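You operate a simulated robot arm through the tools that you are given. There is no shell and no other tool. Be economical: measure what you need, move in short steps, check, and stop when the job is done.

The job below is to be done with a simulated robot arm. You get a single attempt, and the scene is never put back.

## Task
Clear the jam: lock off, lift the wide box to the shelf, set the guide wide and reset.
Fine: free the clamp lever before the guide moves and clamp it again; unlock and switch on before the reset button. Set down upright: box.
Where things are to end (x, y in the base frame): box within 60 mm of [660, 140].

Only the result counts: the job must be done as asked and must still hold three seconds after the hand-in. Knocking over, shifting, dropping, spilling or breaking anything else fails it.

## Robot
A 7-joint arm with a two-finger parallel gripper, fixed in place. Base frame: the origin is at the foot of the arm, x ahead of it, y to its left, z up. Units: mm, rad, N and s.
With the tool pointing down near the work surface it reaches from about 200 to 680 mm from the base axis. Its first joint turns from -1.152 to 1.152 rad. Payload 2.4 kg.
The TCP is the grasp point between the finger pads, 30 mm short of the fingertips. In the tool frame z runs along the fingers and y along their closing line. Largest opening 94 mm; finger width 28, thickness 10; the body of the gripper, 50 by 96 mm, starts 55 mm behind the TCP.
Orientation is told as [roll, pitch, yaw] about the base's x, y, z axes, in that order, counted from this pose: with the fingers straight down and closing along the base's y, the tool's x points along the base's -x, its y along +y and its z along -z.

## Interface
- The arm moves only by the tool step_arm. Its argument "increments" is a list of rows, each an object (a shift or turn left out is 0, a gripper value left out holds the last) with "slide": the shift along the base's x, y, z in units of 50 mm (1.0 is 50 mm), a list of three; "angular": the turn, a rotation vector about the base's x, y, z in units of 5 degrees (1.0 is 5 degrees), a list of three; "claw": the finger opening in mm, from 0 to 94. In form: [{"slide": [dx, dy, dz], "angular": [rx, ry, rz], "claw": claw}, ...]. A call has 1 to 10 rows; each row shifts and turns the commanded pose from where the row before left it. A call with a number of a shift or a turn outside -1 to 1 is refused whole. Each row takes 0.2 s and may step no farther than 50 mm and 0.15 rad from the row before; otherwise, or with a gripper value out of range, the whole call is refused. A pose out of reach is approached as far as the arm can. The call stops where the force on the tool passes 90 N (or 10 N more than at its start, if that is more) or the arm is blocked; 0.2 s more then pass. Each finger travels about 153 mm/s and halts on what it meets, pressing with about 27 N; the grip force reading is that of the motor and also rises with nothing between the fingers. The clock runs only during rows and for 0.2 s after the last one: add rows that do not move to give the fingers time. The reply holds the time, the measured pose of the TCP, the force on the tool along the base axes, the opening and the grip force, in the units named above and with some noise, with the torque about the TCP (base axes, N m) and any sound that the robot's microphone picked up, and new pictures: "views" is both (left out), scene, wrist or none.
- Cameras (640 x 400 px; columns grow to the right, rows downward): "scene" is fixed at [-1.2, 460.6, 1450]; the picture's right is [-0.88, -0.48, 0.00], its down [-0.26, 0.49, -0.83] and it looks along [0.40, -0.73, -0.55] (base axes); focal length 265 px, centre (320, 200). "wrist" rides on the gripper at [76, 14, -102] in the tool frame; the picture's right is [-0.18, 0.98, 0.00], its down [-0.75, -0.14, -0.64] and it looks along [-0.63, -0.12, 0.77] (tool axes); focal length 243 px, centre (320, 200). There is no depth. A picture from a camera that has moved, and an enlarged one, comes with that camera's place and axes in the base frame and with its lens. The place of the scene camera against the robot may be out by one fixed shift of up to 25 mm in any direction.
- zoom(camera, box): a new picture of the part [left, top, right, bottom] of that camera's present view, enlarged. The clock stands still meanwhile.
- job_done(): hands the job in; it is judged then, once.

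Go step by step. Nothing tells you positions but the pictures and the camera data: compare them with the known pose of the tool, close in by small moves and look again before you grip or let go. The budget is 120 turns and 200 pictures, counting those below and the enlarged ones. Unless the task says otherwise, let go and move clear before handing in, and close with one line.

The tools are called after "Emit:" as name(argument=value, ...) on one line, values as JSON. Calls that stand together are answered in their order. step_arm: Moves the arm, as the interface text tells. Its arguments: {"type":"object","properties":{"increments":{"type":"array","items":{"type":"object","properties":{"slide":{"type":"array","items":{"type":"number"}},"angular":{"type":"array","items":{"type":"number"}},"claw":{"type":"number"}}}},"views":{"type":"string","enum":["both","scene","wrist","none"]}},"required":["increments"]} The other tools are called the same way: zoom (camera, box) takes an enlarged picture of a part of a camera's view; job_done () hands the job in.

At the start:

```text
clock: 0.0
eef_pos: [352.1, -104.1, 1227.2]
tool_rot: [0.0, 0.0, 0.0]
contact_force: [0.8, -0.1, 0.8]
wrist_torque: [-0.01, -0.02, 0.03]
grip_width: 94.1
finger_force: 0.0
```

scene: 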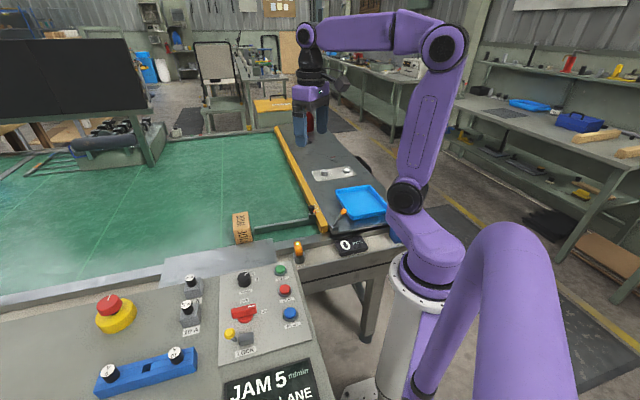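
wrist: 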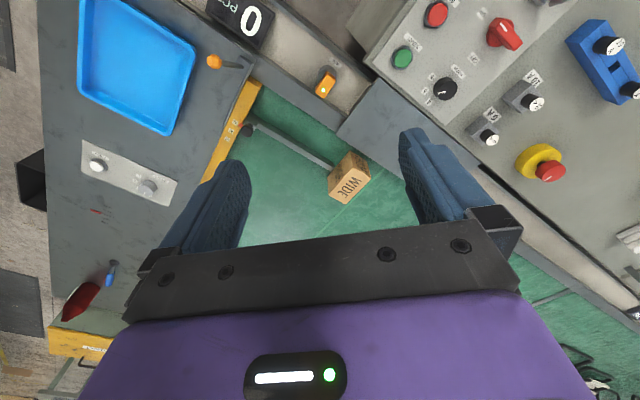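

I see a control panel at the left front, a green conveyor with a WIDE box, and a guide rail with an orange lever. I'll enlarge parts first to read labels.

Emit:
zoom(camera="scene", box=[160, 230, 340, 400])

Emit:
zoom(camera="scene", box=[220, 110, 420, 260])

Emit:
zoom(camera="wrist", box=[360, 0, 640, 190])

Emit:
zoom(camera="wrist", box=[40, 0, 400, 220])

Emit:
zoom(camera="scene", box=[0, 20, 240, 270])

```text
2.35 times, centred on (250, 315) of scene
camera zoom: at [-1.2, 460.6, 1450.0], right [-0.88, -0.48, 0.0], down [-0.26, 0.49, -0.83], along [0.4, -0.73, -0.55], focal length 624 px, centre (485, -71)
```

zoom: 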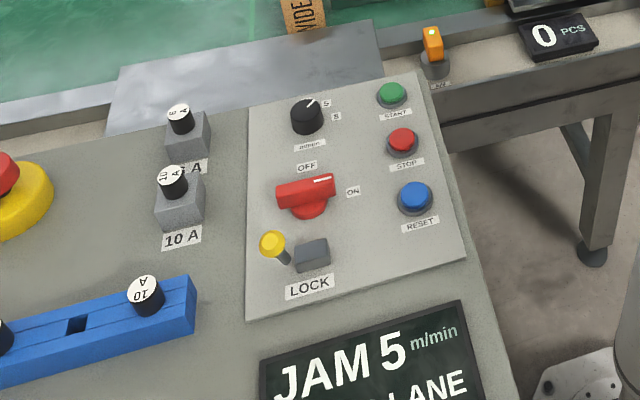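

```text
2.67 times, centred on (320, 185) of scene
camera zoom: at [-1.2, 460.6, 1450.0], right [-0.88, -0.48, 0.0], down [-0.26, 0.49, -0.83], along [0.4, -0.73, -0.55], focal length 707 px, centre (320, 240)
```

zoom: 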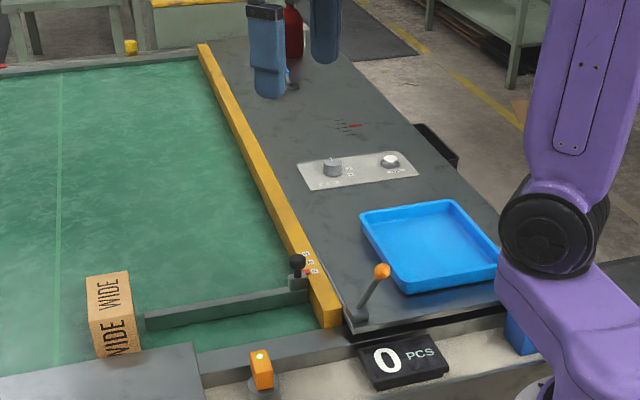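

```text
2.11 times, centred on (500, 95) of wrist
camera zoom: at [274.9, -90.4, 1330.3], right [0.18, 0.98, 0.0], down [0.75, -0.14, 0.64], along [0.63, -0.12, -0.77], focal length 511 px, centre (-59, 421)
```

zoom: 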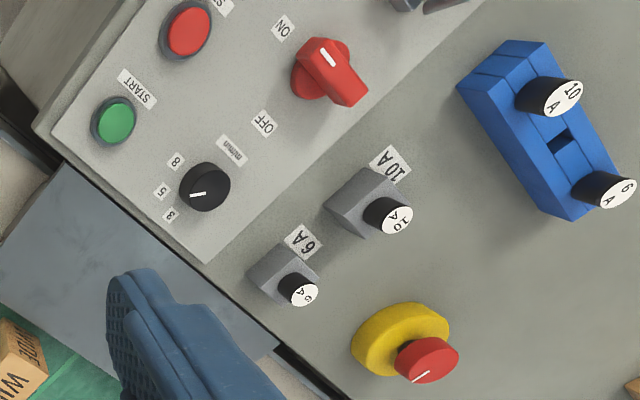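

```text
1.78 times, centred on (220, 110) of wrist
camera zoom: at [274.9, -90.4, 1330.3], right [0.18, 0.98, 0.0], down [0.75, -0.14, 0.64], along [0.63, -0.12, -0.77], focal length 431 px, centre (498, 360)
```

zoom: 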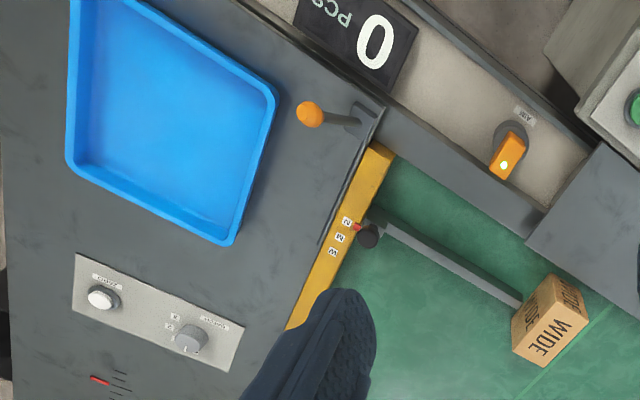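

```text
1.60 times, centred on (120, 145) of scene
camera zoom: at [-1.2, 460.6, 1450.0], right [-0.88, -0.48, 0.0], down [-0.26, 0.49, -0.83], along [0.4, -0.73, -0.55], focal length 424 px, centre (640, 288)
```

zoom: 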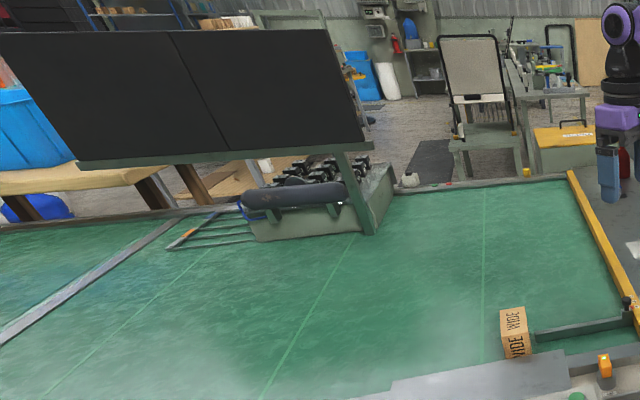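

The box is at about (631,-83,815) and the red main switch at about (376,192,855). I'll bring the wrist camera over the panel for a close look.

Emit:
step_arm(increments=[{"slide": [-0.33, 0.76, -0.32]}, {"slide": [-0.33, 0.76, -0.32]}, {"slide": [-0.33, 0.76, -0.32]}, {"slide": [-0.33, 0.76, -0.32]}, {"slide": [-0.33, 0.76, -0.32]}, {"slide": [-0.33, 0.76, -0.32]}, {"slide": [-0.33, 0.76, -0.32]}, {"slide": [-0.33, 0.76, -0.32]}])

```text
clock: 1.8
eef_pos: [219.7, 200.0, 1099.7]
tool_rot: [0.001, 0.001, 0.0]
contact_force: [-0.7, -0.1, 0.8]
wrist_torque: [0.0, 0.01, 0.01]
grip_width: 93.8
finger_force: 0.1
camera wrist: at [142.6, 213.8, 1201.5], right [0.18, 0.98, 0.0], down [0.75, -0.14, 0.64], along [0.63, -0.12, -0.77], focal length 243 px, centre (320, 200)
```

scene: 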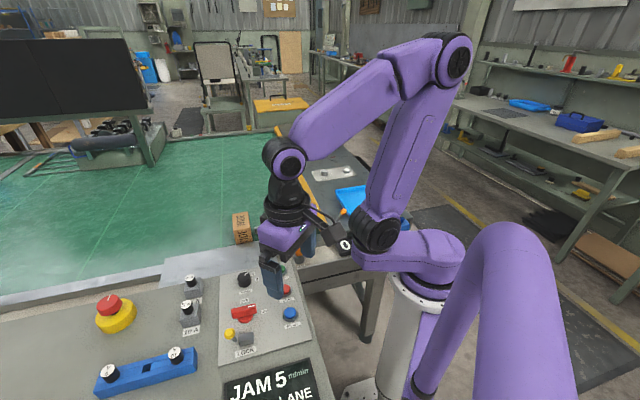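
wrist: 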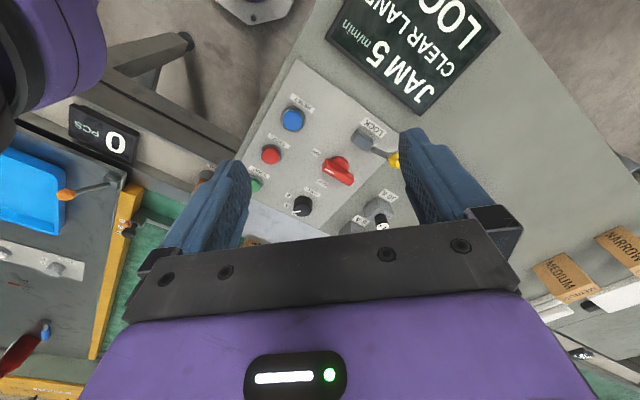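

Emit:
zoom(camera="wrist", box=[230, 40, 430, 240])

Emit:
zoom(camera="wrist", box=[320, 0, 520, 120])

Emit:
zoom(camera="scene", box=[210, 310, 310, 370])

```text
2.00 times, centred on (330, 140) of wrist
camera zoom: at [142.6, 213.8, 1201.5], right [0.18, 0.98, 0.0], down [0.75, -0.14, 0.64], along [0.63, -0.12, -0.77], focal length 485 px, centre (300, 320)
```

zoom: 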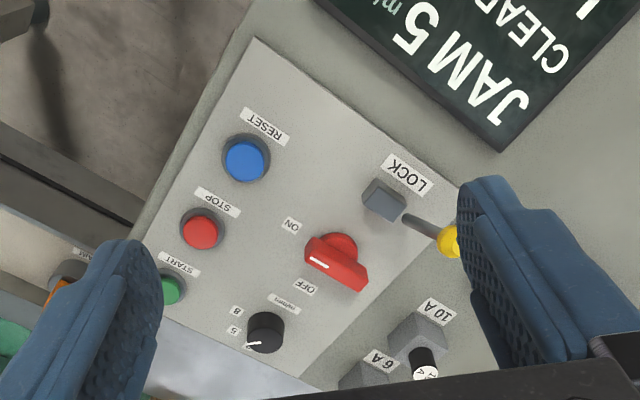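

```text
3.20 times, centred on (420, 60) of wrist
camera zoom: at [142.6, 213.8, 1201.5], right [0.18, 0.98, 0.0], down [0.75, -0.14, 0.64], along [0.63, -0.12, -0.77], focal length 776 px, centre (0, 648)
```

zoom: 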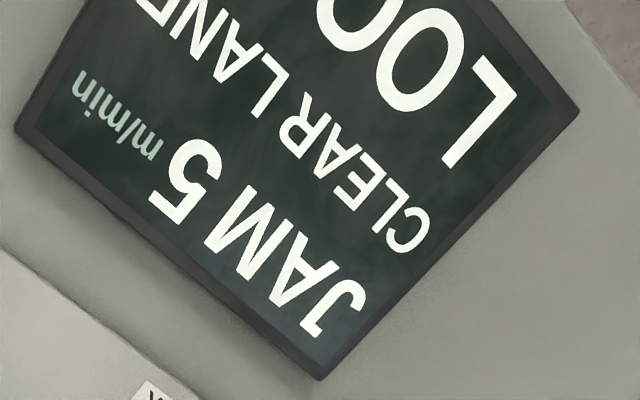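

```text
6.40 times, centred on (260, 340) of scene
camera zoom: at [-1.2, 460.6, 1450.0], right [-0.88, -0.48, 0.0], down [-0.26, 0.49, -0.83], along [0.4, -0.73, -0.55], focal length 1697 px, centre (704, -696)
```

zoom: 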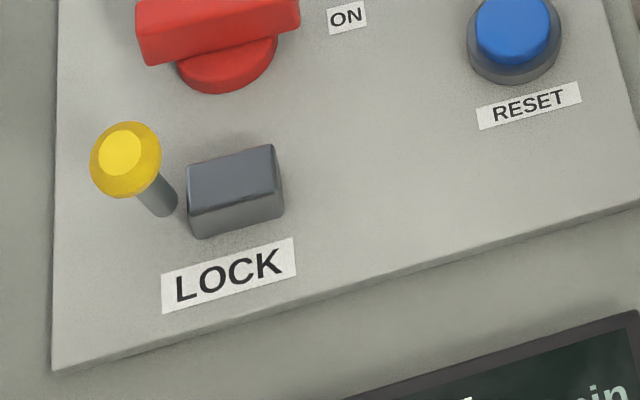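

The red handle lies at about (377,201,844), pointing to ON, with OFF a quarter turn counter-clockwise; the console is turned about 45°. I'll go above the switch and align the fingers with it.

Emit:
step_arm(increments=[{"slide": [0.314, 0, -0.2], "angular": [0, 0, 0.92]}, {"slide": [0.314, 0, -0.2], "angular": [0, 0, 0.92]}, {"slide": [0.314, 0, -0.2], "angular": [0, 0, 0.92]}, {"slide": [0.314, 0, -0.2], "angular": [0, 0, 0.92]}, {"slide": [0.314, 0, -0.2], "angular": [0, 0, 0.92]}, {"slide": [0.314, 0, -0.2], "angular": [0, 0, 0.92]}, {"slide": [0.314, 0, -0.2], "angular": [0, 0, 0.92]}, {"slide": [0.314, 0, -0.2], "angular": [0, 0, 0.92]}, {"slide": [0.314, 0, -0.2], "angular": [0, 0, 0.92]}, {"slide": [0.314, 0, -0.2], "angular": [0, 0, 0.92]}])

```text
clock: 4.0
eef_pos: [376.7, 198.8, 998.1]
tool_rot: [0.0, 0.0, 0.805]
contact_force: [1.0, 0.0, 0.2]
wrist_torque: [0.03, -0.01, -0.03]
grip_width: 94.1
finger_force: 0.0
camera wrist: at [312.6, 154.6, 1101.9], right [-0.58, 0.81, 0.0], down [0.62, 0.45, 0.64], along [0.52, 0.37, -0.77], focal length 243 px, centre (320, 200)
```

scene: 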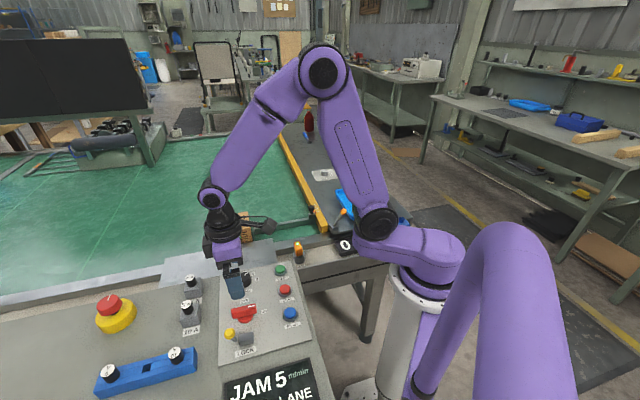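
wrist: 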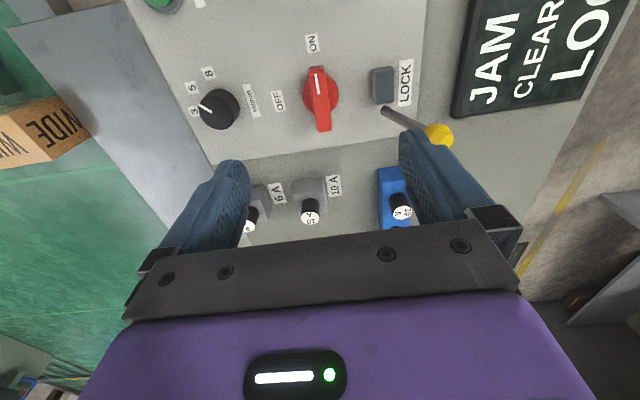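

Emit:
zoom(camera="wrist", box=[190, 20, 450, 160])

Emit:
zoom(camera="wrist", box=[440, 0, 640, 130])

```text
2.46 times, centred on (320, 90) of wrist
camera zoom: at [312.6, 154.6, 1101.9], right [-0.58, 0.81, 0.0], down [0.62, 0.45, 0.64], along [0.52, 0.37, -0.77], focal length 597 px, centre (320, 471)
```

zoom: 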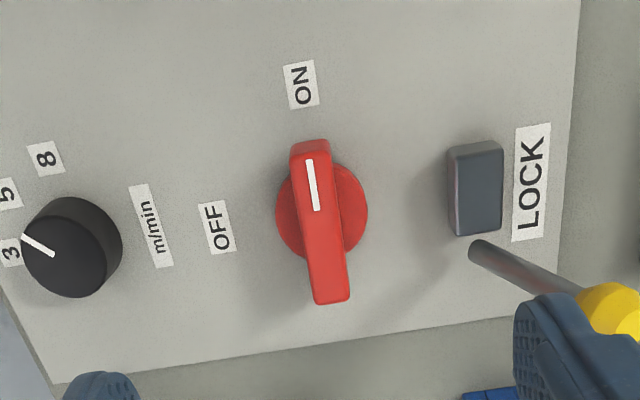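

```text
3.08 times, centred on (540, 65) of wrist
camera zoom: at [312.6, 154.6, 1101.9], right [-0.58, 0.81, 0.0], down [0.62, 0.45, 0.64], along [0.52, 0.37, -0.77], focal length 746 px, centre (-357, 615)
```

zoom: 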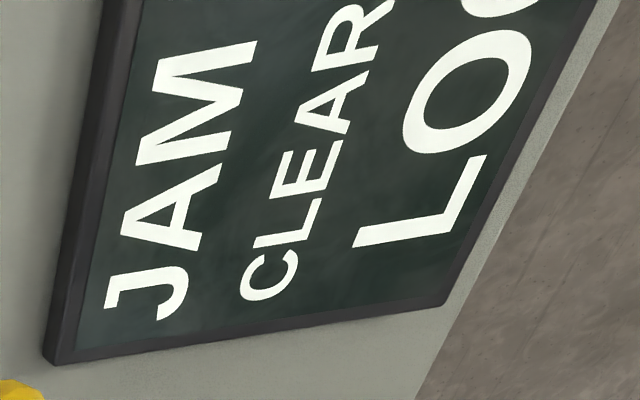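

Fingers are aligned with the handle and directly above it; descending with narrowed opening.

Emit:
step_arm(increments=[{"slide": [0, 0.03, -0.9], "claw": 46}, {"slide": [0, 0, -0.7]}, {"slide": [0, 0, -0.6]}, {"slide": [0, 0, -0.4]}])

```text
clock: 5.0
eef_pos: [375.5, 201.6, 868.7]
tool_rot: [-0.001, 0.0, 0.803]
contact_force: [0.6, 0.3, -0.1]
wrist_torque: [0.0, -0.04, 0.02]
grip_width: 46.0
finger_force: 0.0
camera wrist: at [312.3, 155.6, 971.3], right [-0.58, 0.81, 0.0], down [0.62, 0.44, 0.64], along [0.52, 0.37, -0.77], focal length 243 px, centre (320, 200)
```

scene: 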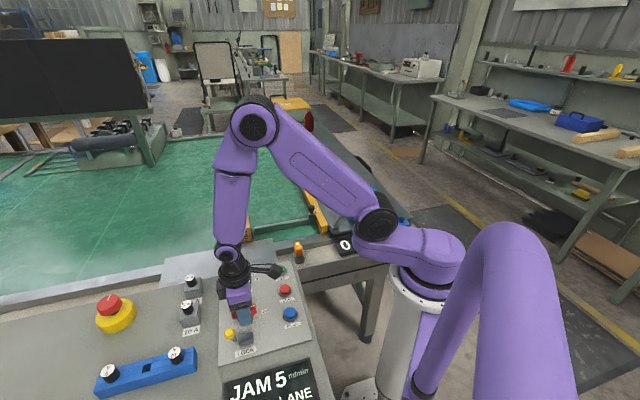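
wrist: 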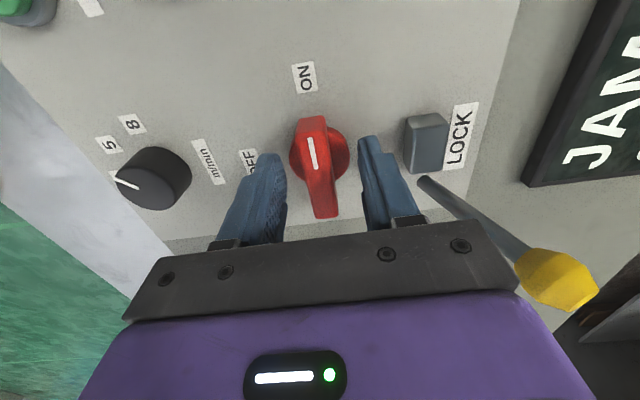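

Emit:
step_arm(increments=[{"slide": [0, 0, -0.34]}, {"claw": 10}, {}, {}], views="wrist")

```text
clock: 5.5
eef_pos: [377.3, 200.7, 855.8]
tool_rot: [0.001, -0.001, 0.803]
contact_force: [-2.1, -3.3, 17.9]
wrist_torque: [-0.33, 0.37, -0.03]
grip_width: 39.5
finger_force: 26.3
stopped in row 2: the force on the tool passed its limit at 98 N (the readings are from after the stop); the commanded pose is now the measured one
camera wrist: at [313.1, 155.2, 959.0], right [-0.58, 0.81, 0.0], down [0.62, 0.44, 0.64], along [0.52, 0.37, -0.77], focal length 243 px, centre (320, 200)
```

wrist: 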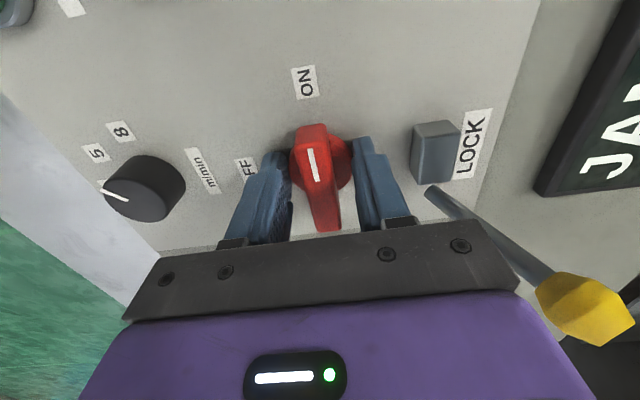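

The fingertips met the round base of the switch; I'll lift a few millimetres and grip just the bar.

Emit:
step_arm(increments=[{"claw": 46}, {"slide": [0, 0, 0.14]}, {"claw": 5}, {}, {}], views="wrist")

```text
clock: 6.7
eef_pos: [377.5, 199.7, 860.8]
tool_rot: [0.0, 0.0, 0.805]
contact_force: [5.0, 2.5, -25.8]
wrist_torque: [0.06, -0.09, -0.06]
grip_width: 37.9
finger_force: 45.1
camera wrist: at [313.5, 155.6, 964.5], right [-0.58, 0.81, 0.0], down [0.62, 0.44, 0.64], along [0.52, 0.37, -0.77], focal length 243 px, centre (320, 200)
```

wrist: 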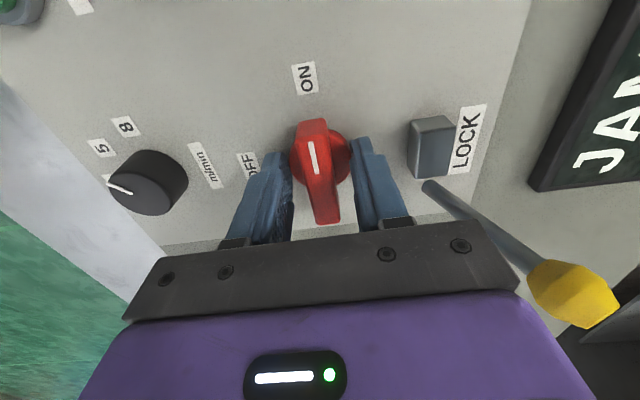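

Emit:
step_arm(increments=[{"claw": 50}, {}, {"slide": [0, 0, 0.14]}, {"claw": 5}, {}, {}], views="wrist")

```text
clock: 8.1
eef_pos: [376.6, 200.2, 869.2]
tool_rot: [0.0, -0.001, 0.805]
contact_force: [-3.9, 2.7, -1.0]
wrist_torque: [0.01, 0.17, -0.02]
grip_width: 15.8
finger_force: 44.8
camera wrist: at [313.5, 155.6, 972.2], right [-0.58, 0.81, 0.0], down [0.62, 0.44, 0.64], along [0.52, 0.37, -0.77], focal length 243 px, centre (320, 200)
```

wrist: 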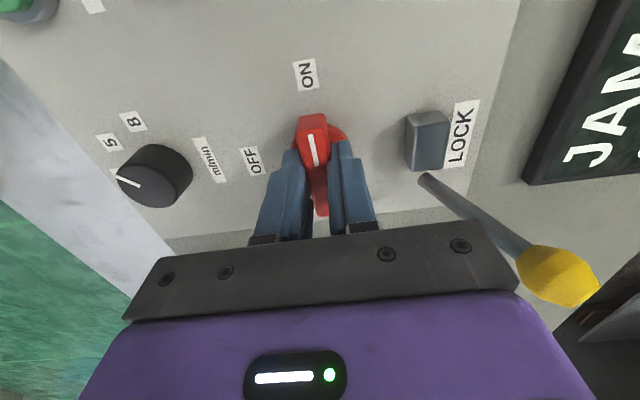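

The bar is gripped (16 mm). Turning it counter-clockwise, checking after 45°.

Emit:
step_arm(increments=[{"angular": [0, 0, 1]}, {"angular": [0, 0, 1]}, {"angular": [0, 0, 1]}, {"angular": [0, 0, 1]}, {"angular": [0, 0, 1]}, {"angular": [0, 0, 1]}, {"angular": [0, 0, 1]}, {"angular": [0, 0, 1]}, {"angular": [0, 0, 1]}], views="wrist")

```text
clock: 10.1
eef_pos: [379.2, 199.9, 868.8]
tool_rot: [-0.002, -0.002, 1.59]
contact_force: [11.1, -4.0, -0.4]
wrist_torque: [-1.0, 0.08, -0.01]
grip_width: 15.8
finger_force: 44.9
camera wrist: at [364.9, 123.2, 972.0], right [-0.99, 0.17, 0.0], down [0.12, 0.75, 0.64], along [0.11, 0.64, -0.76], focal length 243 px, centre (320, 200)
```

wrist: 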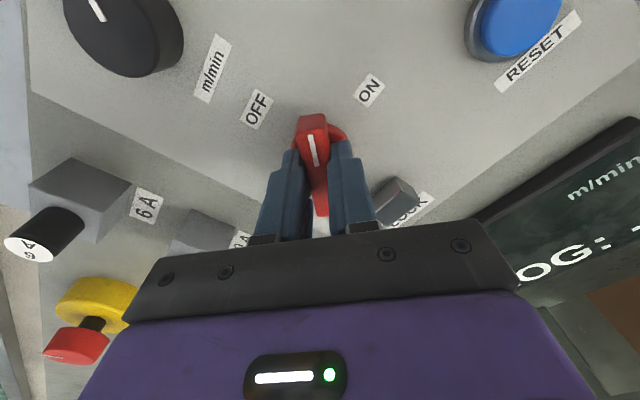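

Turning well (45°, halfway between ON and OFF). Continuing the other 45°.

Emit:
step_arm(increments=[{"angular": [0, 0, 1]}, {"angular": [0, 0, 1]}, {"angular": [0, 0, 1]}, {"angular": [0, 0, 1]}, {"angular": [0, 0, 1]}, {"angular": [0, 0, 1]}, {"angular": [0, 0, 1]}, {"angular": [0, 0, 1]}, {"angular": [0, 0, 1]}])

```text
clock: 12.1
eef_pos: [378.9, 200.2, 869.8]
tool_rot: [-0.005, -0.002, 2.37]
contact_force: [32.9, -8.1, -10.1]
wrist_torque: [-1.08, -0.38, -0.86]
grip_width: 15.6
finger_force: 44.8
camera wrist: at [423.4, 136.7, 972.1], right [-0.82, -0.58, -0.01], down [-0.44, 0.62, 0.64], along [-0.37, 0.53, -0.77], focal length 243 px, centre (320, 200)
```

scene: 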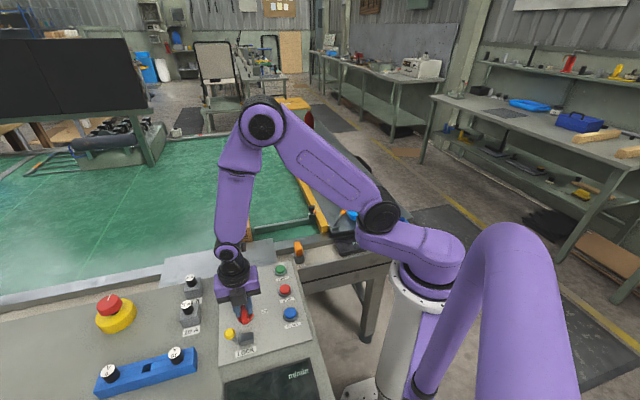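
wrist: 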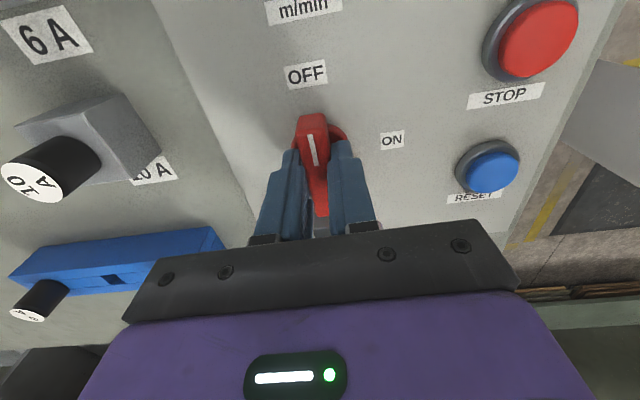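

The display went dark: power is off. Release, lift, and look at the lock.

Emit:
step_arm(increments=[{"claw": 50}, {}, {"slide": [0, 0, 0.6]}, {"slide": [0.0, 0, 1]}, {"slide": [0, 0, 1], "angular": [0, 0, -1]}, {"angular": [0, 0, -1]}, {"angular": [0, 0, -1]}, {"angular": [0, 0, -1]}, {"angular": [0, 0, -1]}, {"angular": [0, 0, -1]}])

Emit:
zoom(camera="scene", box=[210, 300, 310, 370])

```text
clock: 14.3
eef_pos: [376.4, 201.6, 999.2]
tool_rot: [-0.001, 0.0, 1.85]
contact_force: [-0.9, -0.5, 0.8]
wrist_torque: [-0.01, 0.02, 0.0]
grip_width: 50.0
finger_force: 0.1
camera wrist: at [383.6, 123.7, 1102.2], right [-1.0, -0.09, 0.0], down [-0.07, 0.76, 0.64], along [-0.06, 0.64, -0.77], focal length 243 px, centre (320, 200)
```

scene: 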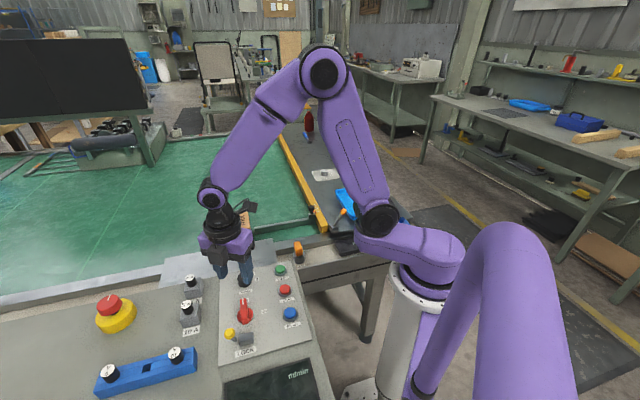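
wrist: 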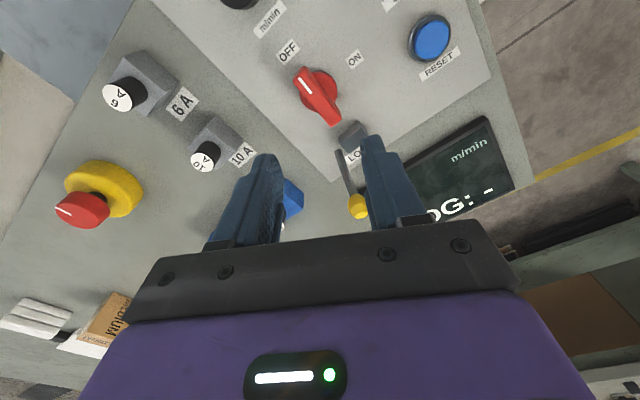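

```text
5.71 times, centred on (260, 335) of scene
camera zoom: at [-1.2, 460.6, 1450.0], right [-0.88, -0.48, 0.0], down [-0.26, 0.49, -0.83], along [0.4, -0.73, -0.55], focal length 1515 px, centre (663, -571)
```

zoom: 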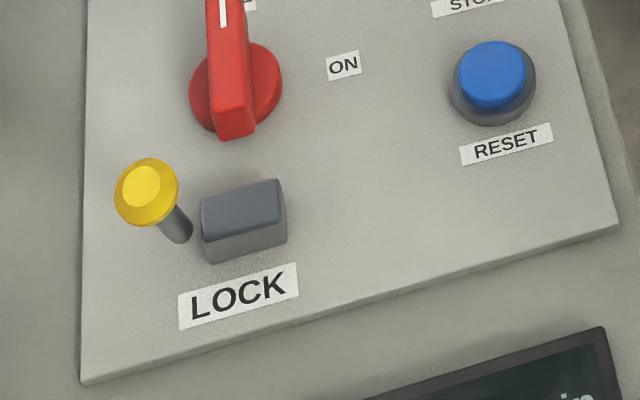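

Emit:
zoom(camera="wrist", box=[280, 80, 420, 240])

```text
2.50 times, centred on (350, 160) of wrist
camera zoom: at [383.6, 123.7, 1102.2], right [-1.0, -0.09, 0.0], down [-0.07, 0.76, 0.64], along [-0.06, 0.64, -0.77], focal length 606 px, centre (245, 300)
```

zoom: 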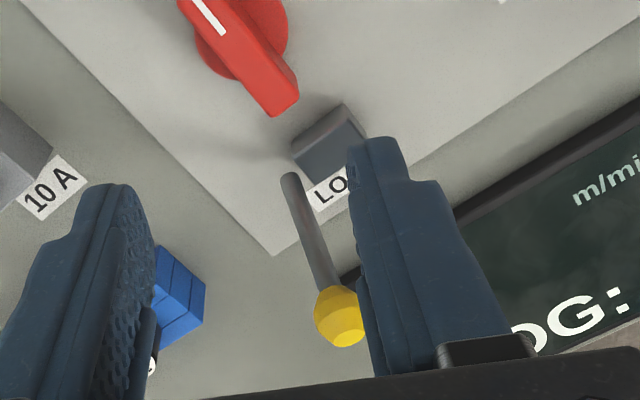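

The LOCK lever's yellow knob is at about (327,290,911), its foot at (347,265,836), leaning toward the operator side. I'll straddle the knob with the fingers along the tilt line.

Emit:
step_arm(increments=[{"slide": [-0.098, 0.177, 0], "angular": [0, 0, -1], "claw": 56}, {"slide": [-0.098, 0.177, 0], "angular": [0, 0, -1]}, {"slide": [-0.098, 0.177, 0], "angular": [0, 0, -1]}, {"slide": [-0.098, 0.177, 0], "angular": [0, 0, -1]}, {"slide": [-0.098, 0.177, 0], "angular": [0, 0, -1]}, {"slide": [-0.098, 0.177, 0], "angular": [0, 0, -1]}, {"slide": [-0.098, 0.177, 0], "angular": [0, 0, -1]}, {"slide": [-0.098, 0.177, 0], "angular": [0, 0, -1]}, {"slide": [-0.098, 0.177, 0], "angular": [0, 0, -1]}, {"slide": [-0.098, 0.177, 0], "angular": [0, 0, -1]}], views="none")

Emit:
step_arm(increments=[{"angular": [0, 0, -1]}, {"angular": [0, 0, -1]}, {"slide": [0, 0, -0.4]}])

```text
clock: 16.5
eef_pos: [328.7, 289.2, 998.6]
tool_rot: [0.001, -0.002, 0.975]
contact_force: [0.1, 0.2, -0.4]
wrist_torque: [-0.02, 0.03, 0.0]
grip_width: 56.2
finger_force: 0.1
```

```text
clock: 17.3
eef_pos: [328.0, 287.4, 979.0]
tool_rot: [-0.001, -0.002, 0.803]
contact_force: [0.1, 0.2, -0.5]
wrist_torque: [-0.02, 0.0, -0.02]
grip_width: 56.1
finger_force: 0.1
camera wrist: at [263.9, 243.1, 1081.5], right [-0.58, 0.82, 0.0], down [0.62, 0.44, 0.64], along [0.52, 0.37, -0.77], focal length 243 px, centre (320, 200)
```

scene: 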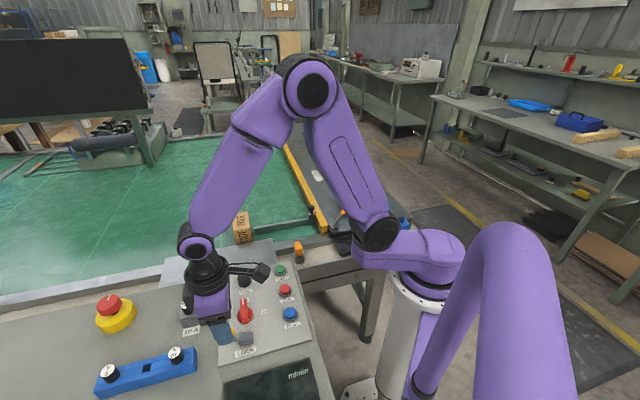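
wrist: 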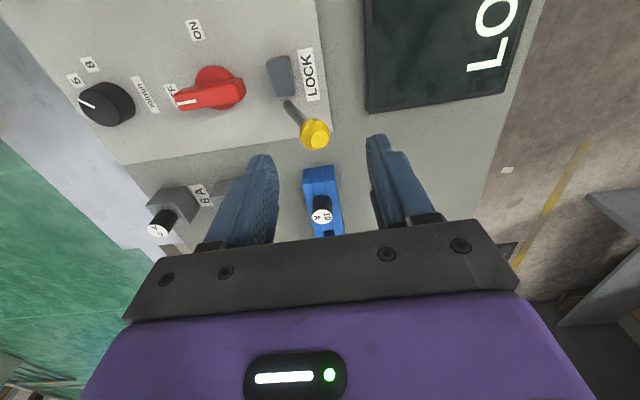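

The knob is exactly beneath the grasp point. Descending around it.

Emit:
step_arm(increments=[{"slide": [0, 0, -0.6]}, {"slide": [0, 0, -0.6]}], views="wrist")

```text
clock: 17.9
eef_pos: [329.6, 288.2, 918.5]
tool_rot: [0.0, -0.002, 0.804]
contact_force: [0.0, -0.5, -0.6]
wrist_torque: [0.02, -0.02, -0.06]
grip_width: 56.0
finger_force: 0.0
camera wrist: at [265.3, 243.1, 1021.3], right [-0.58, 0.81, 0.0], down [0.62, 0.44, 0.64], along [0.52, 0.37, -0.77], focal length 243 px, centre (320, 200)
```

wrist: 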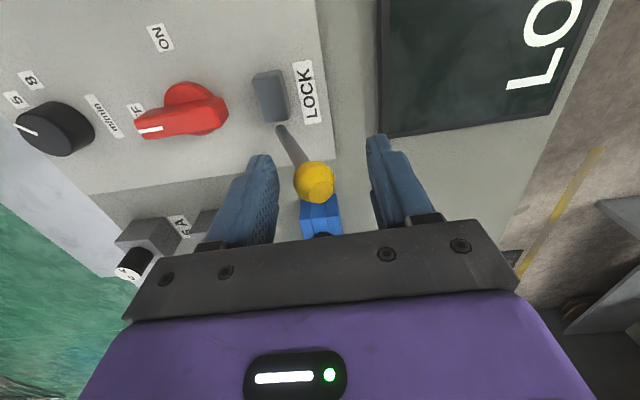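

Emit:
step_arm(increments=[{"slide": [0.144, -0.138, 0]}, {"slide": [0.144, -0.138, 0]}, {"slide": [0.144, -0.138, 0]}], views="wrist")

```text
clock: 18.7
eef_pos: [349.2, 266.8, 919.0]
tool_rot: [0.001, -0.002, 0.802]
contact_force: [-1.5, 1.2, 0.6]
wrist_torque: [0.03, -0.02, 0.05]
grip_width: 57.1
finger_force: 0.9
camera wrist: at [286.7, 222.5, 1021.6], right [-0.58, 0.81, 0.0], down [0.62, 0.44, 0.64], along [0.52, 0.37, -0.77], focal length 243 px, centre (320, 200)
```

wrist: 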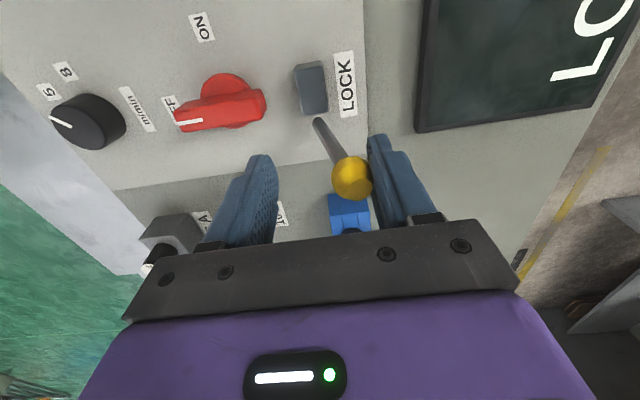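

Emit:
step_arm(increments=[{"slide": [0.1, -0.097, 0]}, {"slide": [0.1, -0.097, 0]}, {"slide": [0.1, -0.097, 0]}, {"slide": [0.1, -0.097, 0]}])

```text
clock: 19.7
eef_pos: [371.2, 248.8, 918.4]
tool_rot: [0.0, -0.002, 0.803]
contact_force: [-0.3, -0.1, -0.2]
wrist_torque: [-0.03, -0.03, 0.06]
grip_width: 56.4
finger_force: 0.2
camera wrist: at [306.3, 203.2, 1021.5], right [-0.58, 0.81, 0.0], down [0.62, 0.44, 0.64], along [0.52, 0.37, -0.77], focal length 243 px, centre (320, 200)
```

scene: 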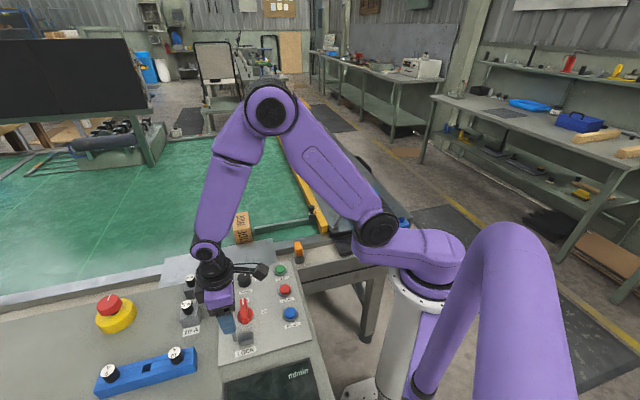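
wrist: 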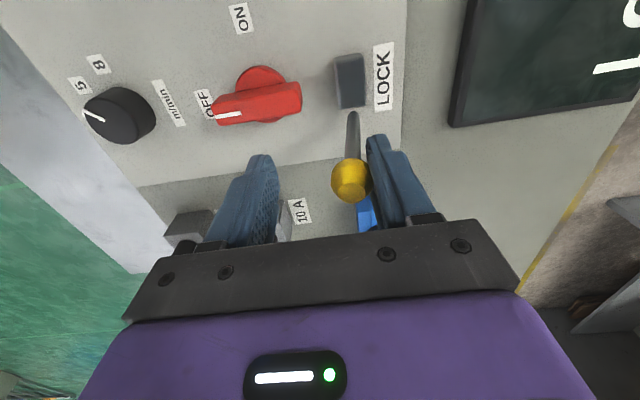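

The lever swings freely in this direction; continuing to its other end.

Emit:
step_arm(increments=[{"slide": [0.1, -0.097, 0]}, {"slide": [0.1, -0.097, 0]}, {"slide": [0.1, -0.097, 0]}, {"slide": [0.1, -0.097, 0]}, {"slide": [0.1, -0.097, 0]}], views="wrist")

```text
clock: 20.9
eef_pos: [394.4, 222.2, 919.7]
tool_rot: [0.0, 0.0, 0.802]
contact_force: [-0.4, -0.4, 0.1]
wrist_torque: [-0.01, 0.0, 0.01]
grip_width: 55.9
finger_force: 0.1
camera wrist: at [330.9, 178.2, 1022.2], right [-0.58, 0.81, 0.0], down [0.62, 0.44, 0.64], along [0.52, 0.37, -0.77], focal length 243 px, centre (320, 200)
```

wrist: 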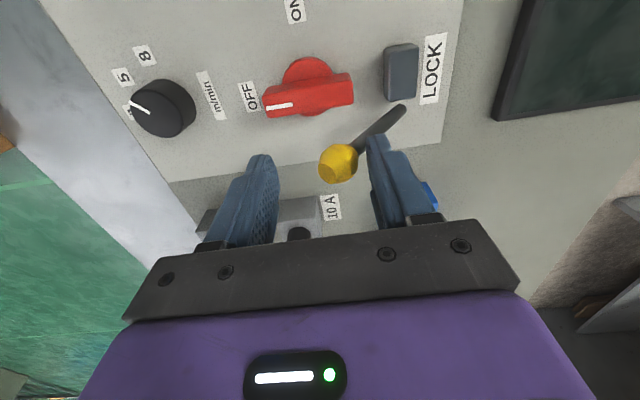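

Emit:
step_arm(increments=[{"slide": [0.1, -0.097, 0]}, {"slide": [0.1, -0.097, 0]}, {"slide": [0.1, -0.097, 0]}], views="wrist")

```text
clock: 21.7
eef_pos: [409.6, 208.2, 918.9]
tool_rot: [0.001, -0.003, 0.805]
contact_force: [-0.7, 0.3, 0.3]
wrist_torque: [-0.03, -0.03, -0.05]
grip_width: 56.2
finger_force: 0.2
camera wrist: at [346.0, 163.9, 1022.0], right [-0.58, 0.81, 0.0], down [0.62, 0.44, 0.64], along [0.52, 0.37, -0.77], focal length 243 px, centre (320, 200)
```

wrist: 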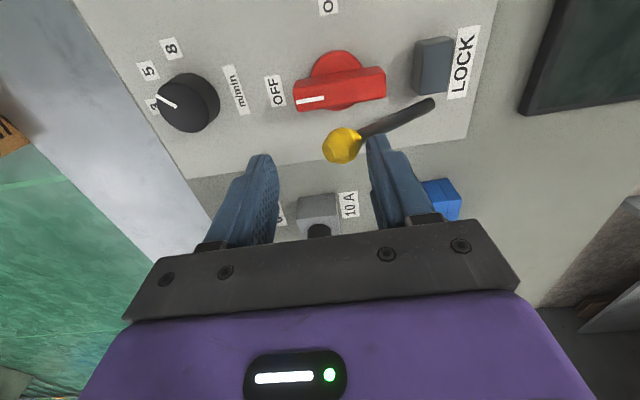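

Emit:
step_arm(increments=[{"slide": [0, 0, -0.3]}, {"slide": [0.1, -0.097, -0.1]}, {"slide": [0.1, -0.097, 0]}])

```text
clock: 22.4
eef_pos: [411.1, 210.0, 907.4]
tool_rot: [0.003, -0.004, 0.809]
contact_force: [-18.2, 0.9, 41.7]
wrist_torque: [0.88, 1.59, 0.22]
grip_width: 63.7
finger_force: 6.5
stopped in row 3: the force on the tool passed its limit at 105 N (the readings are from after the stop); the commanded pose is now the measured one
camera wrist: at [347.9, 164.0, 1009.2], right [-0.58, 0.81, 0.0], down [0.62, 0.45, 0.65], along [0.52, 0.38, -0.76], focal length 243 px, centre (320, 200)
```

scene: 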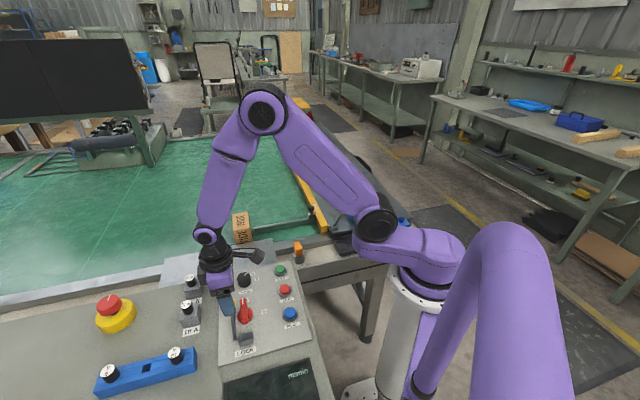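
wrist: 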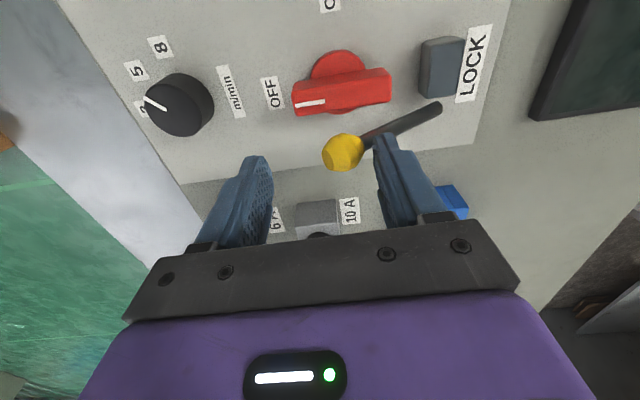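

The lever has met its stop (pressing down on it no longer moves it). Back off upward and check.

Emit:
step_arm(increments=[{"slide": [0, 0, 0.5]}, {"slide": [-0.2, 0, 1]}, {"slide": [-0.3, 0, 0.6]}, {}])

Emit:
zoom(camera="scene", box=[210, 260, 310, 400])

```text
refused: row 2 steps farther than a row can; nothing moved
```

```text
2.86 times, centred on (260, 330) of scene
camera zoom: at [-2.2, 460.3, 1450.1], right [-0.88, -0.48, 0.0], down [-0.26, 0.49, -0.83], along [0.4, -0.73, -0.55], focal length 757 px, centre (491, -171)
```

zoom: 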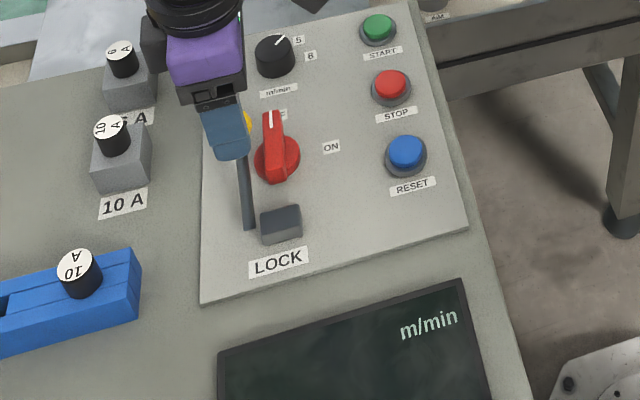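

Emit:
step_arm(increments=[{"slide": [0, 0, 0.5]}, {"slide": [0, 0, 0.9]}, {"slide": [0, 0, 0.9]}, {"slide": [0, 0, 0.6]}, {"slide": [0, -0.85, 0], "angular": [0, 0, -1]}, {"slide": [0, -0.85, 0], "angular": [0, 0, -1]}, {"slide": [0, -0.85, 0], "angular": [0, 0, -1]}, {"slide": [0, -0.85, 0], "angular": [0, 0, -1]}, {"slide": [0, -0.85, 0], "angular": [0, 0, -1]}, {"slide": [0, -0.85, 0], "angular": [0, 0, -1]}])

Emit:
zoom(camera="scene", box=[210, 260, 310, 400])

```text
clock: 24.6
eef_pos: [410.9, -47.7, 1050.1]
tool_rot: [0.001, -0.007, 0.282]
contact_force: [0.3, -0.4, 0.6]
wrist_torque: [-0.01, -0.01, -0.01]
grip_width: 55.8
finger_force: 0.0
camera wrist: at [334.8, -56.2, 1151.9], right [-0.1, 1.0, 0.0], down [0.76, 0.07, 0.65], along [0.64, 0.06, -0.76], focal length 243 px, centre (320, 200)
```

scene: 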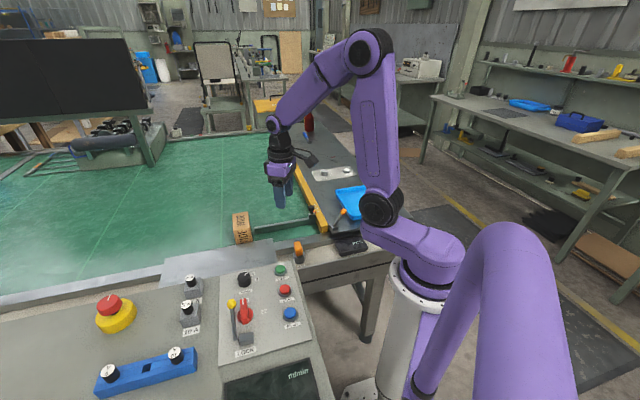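
wrist: 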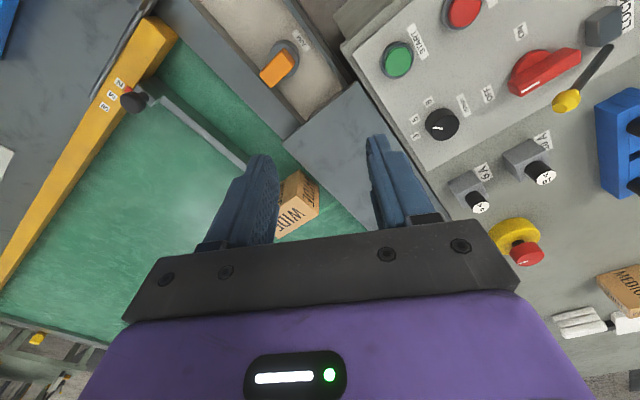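

```text
2.86 times, centred on (260, 330) of scene
camera zoom: at [-1.2, 460.6, 1450.0], right [-0.88, -0.48, 0.0], down [-0.26, 0.49, -0.83], along [0.4, -0.73, -0.55], focal length 757 px, centre (491, -171)
```

zoom: 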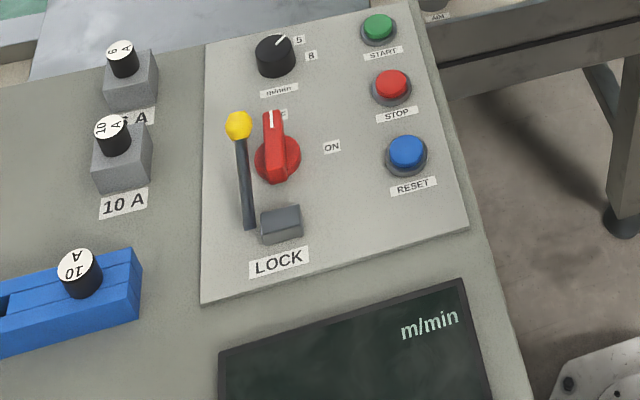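

Lock is engaged. Now look at the box and shelf unobstructed.

Emit:
step_arm(increments=[{"slide": [-0.6, 0, 0], "claw": 94}, {"slide": [-0.6, 0, 0.2]}], views="wrist")

Emit:
zoom(camera="wrist", box=[180, 80, 430, 240])

Emit:
zoom(camera="scene", box=[150, 190, 350, 310])

```text
clock: 25.1
eef_pos: [354.0, -46.9, 1059.5]
tool_rot: [-0.002, -0.007, 0.283]
contact_force: [-0.4, -0.6, -0.1]
wrist_torque: [0.02, -0.01, 0.02]
grip_width: 94.1
finger_force: 0.1
camera wrist: at [276.0, -55.0, 1162.4], right [-0.1, 1.0, 0.0], down [0.76, 0.07, 0.65], along [0.64, 0.06, -0.76], focal length 243 px, centre (320, 200)
```

wrist: 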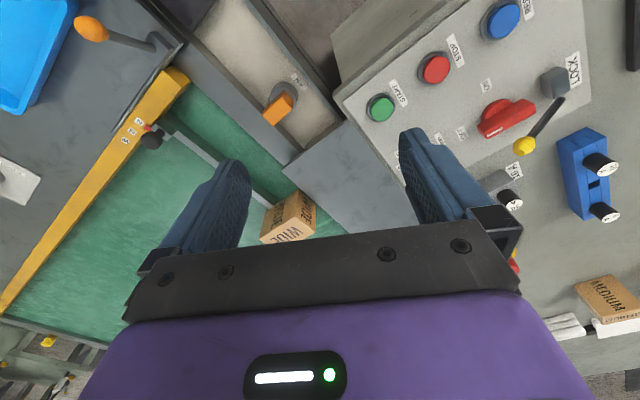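

```text
2.50 times, centred on (305, 160) of wrist
camera zoom: at [276.0, -55.0, 1162.4], right [-0.1, 1.0, 0.0], down [0.76, 0.07, 0.65], along [0.64, 0.06, -0.76], focal length 606 px, centre (358, 300)
```

zoom: 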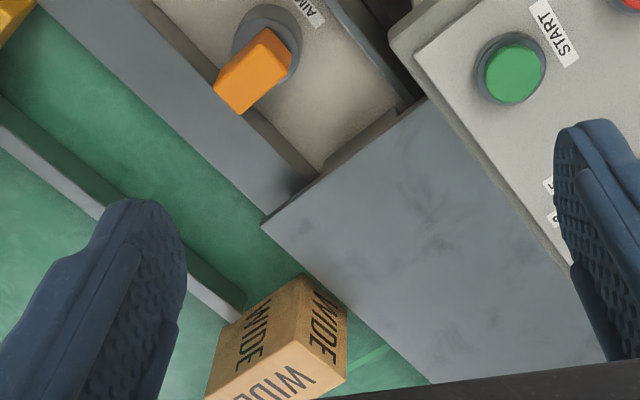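

```text
3.20 times, centred on (250, 250) of scene
camera zoom: at [-1.1, 460.6, 1450.0], right [-0.88, -0.48, 0.0], down [-0.26, 0.49, -0.83], along [0.4, -0.73, -0.55], focal length 848 px, centre (544, 40)
```

zoom: 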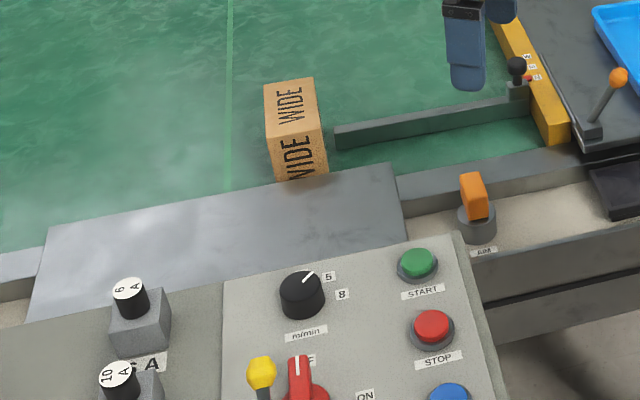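

The grey plate beside the belt is the shelf; box sits on the belt in the 45° frame. Moving above the box with yaw 45° for a plumb look.

Emit:
step_arm(increments=[{"slide": [0.53, -0.07, -0.1], "angular": [0, 0.08, 0.58]}, {"slide": [0.53, -0.07, -0.1], "angular": [0, 0, 0.58]}, {"slide": [0.53, -0.07, -0.1], "angular": [0, 0, 0.58]}, {"slide": [0.53, -0.07, -0.1], "angular": [0, 0, 0.58]}, {"slide": [0.53, -0.07, -0.1], "angular": [0, 0, 0.58]}, {"slide": [0.53, -0.07, -0.1], "angular": [0, 0, 0.58]}, {"slide": [0.53, -0.07, -0.1], "angular": [0, 0, 0.58]}, {"slide": [0.53, -0.07, -0.1], "angular": [0, 0, 0.58]}, {"slide": [0.53, -0.07, -0.1], "angular": [0, 0, 0.58]}, {"slide": [0.53, -0.07, -0.1], "angular": [0, 0, 0.58]}], views="wrist")

Emit:
zoom(camera="wrist", box=[200, 30, 440, 190])

```text
clock: 27.4
eef_pos: [618.9, -83.2, 1010.8]
tool_rot: [0.0, -0.001, 0.788]
contact_force: [0.4, 0.0, -0.3]
wrist_torque: [0.03, -0.01, 0.03]
grip_width: 93.8
finger_force: 0.0
camera wrist: at [555.6, -126.3, 1113.6], right [-0.57, 0.82, 0.0], down [0.63, 0.43, 0.64], along [0.53, 0.37, -0.77], focal length 243 px, centre (320, 200)
```

wrist: 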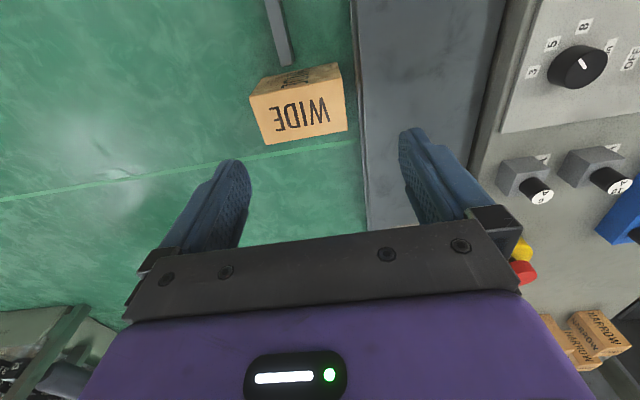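

```text
2.50 times, centred on (320, 110) of wrist
camera zoom: at [555.6, -126.3, 1113.6], right [-0.57, 0.82, 0.0], down [0.63, 0.43, 0.64], along [0.53, 0.37, -0.77], focal length 606 px, centre (320, 425)
```

zoom: 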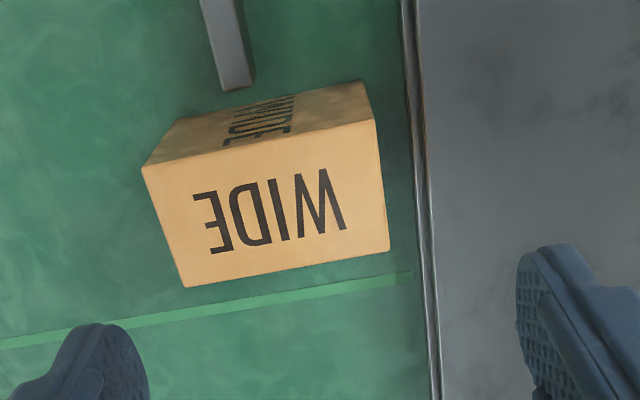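

Emit:
step_arm(increments=[{"slide": [0.2, -0.08, -0.75]}, {"slide": [0.2, -0.08, -0.75]}], views="wrist")

Emit:
zoom(camera="wrist", box=[200, 40, 440, 200])

```text
clock: 27.9
eef_pos: [640.6, -89.9, 935.4]
tool_rot: [0.003, 0.002, 0.791]
contact_force: [-0.2, -0.6, -0.4]
wrist_torque: [-0.01, 0.02, 0.02]
grip_width: 94.1
finger_force: 0.0
camera wrist: at [576.2, -134.3, 1038.8], right [-0.57, 0.82, 0.0], down [0.63, 0.44, 0.64], along [0.53, 0.37, -0.77], focal length 243 px, centre (320, 200)
```

wrist: 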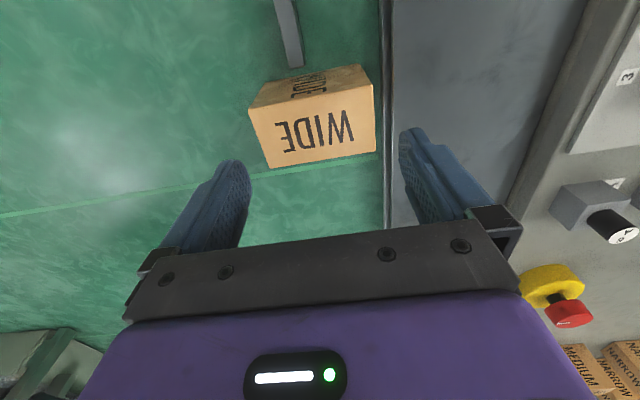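

```text
2.50 times, centred on (320, 120) of wrist
camera zoom: at [576.2, -134.3, 1038.8], right [-0.57, 0.82, 0.0], down [0.63, 0.44, 0.64], along [0.53, 0.37, -0.77], focal length 606 px, centre (320, 400)
```

zoom: 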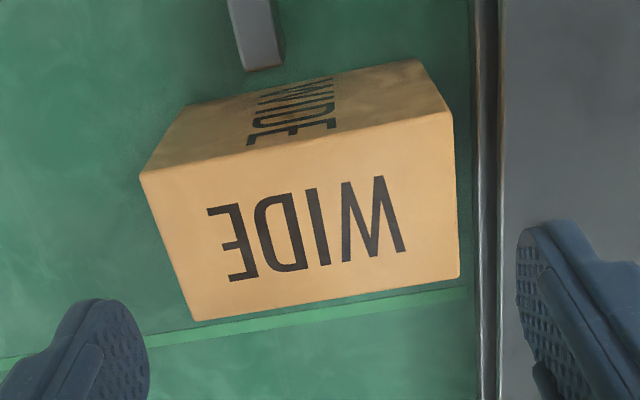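

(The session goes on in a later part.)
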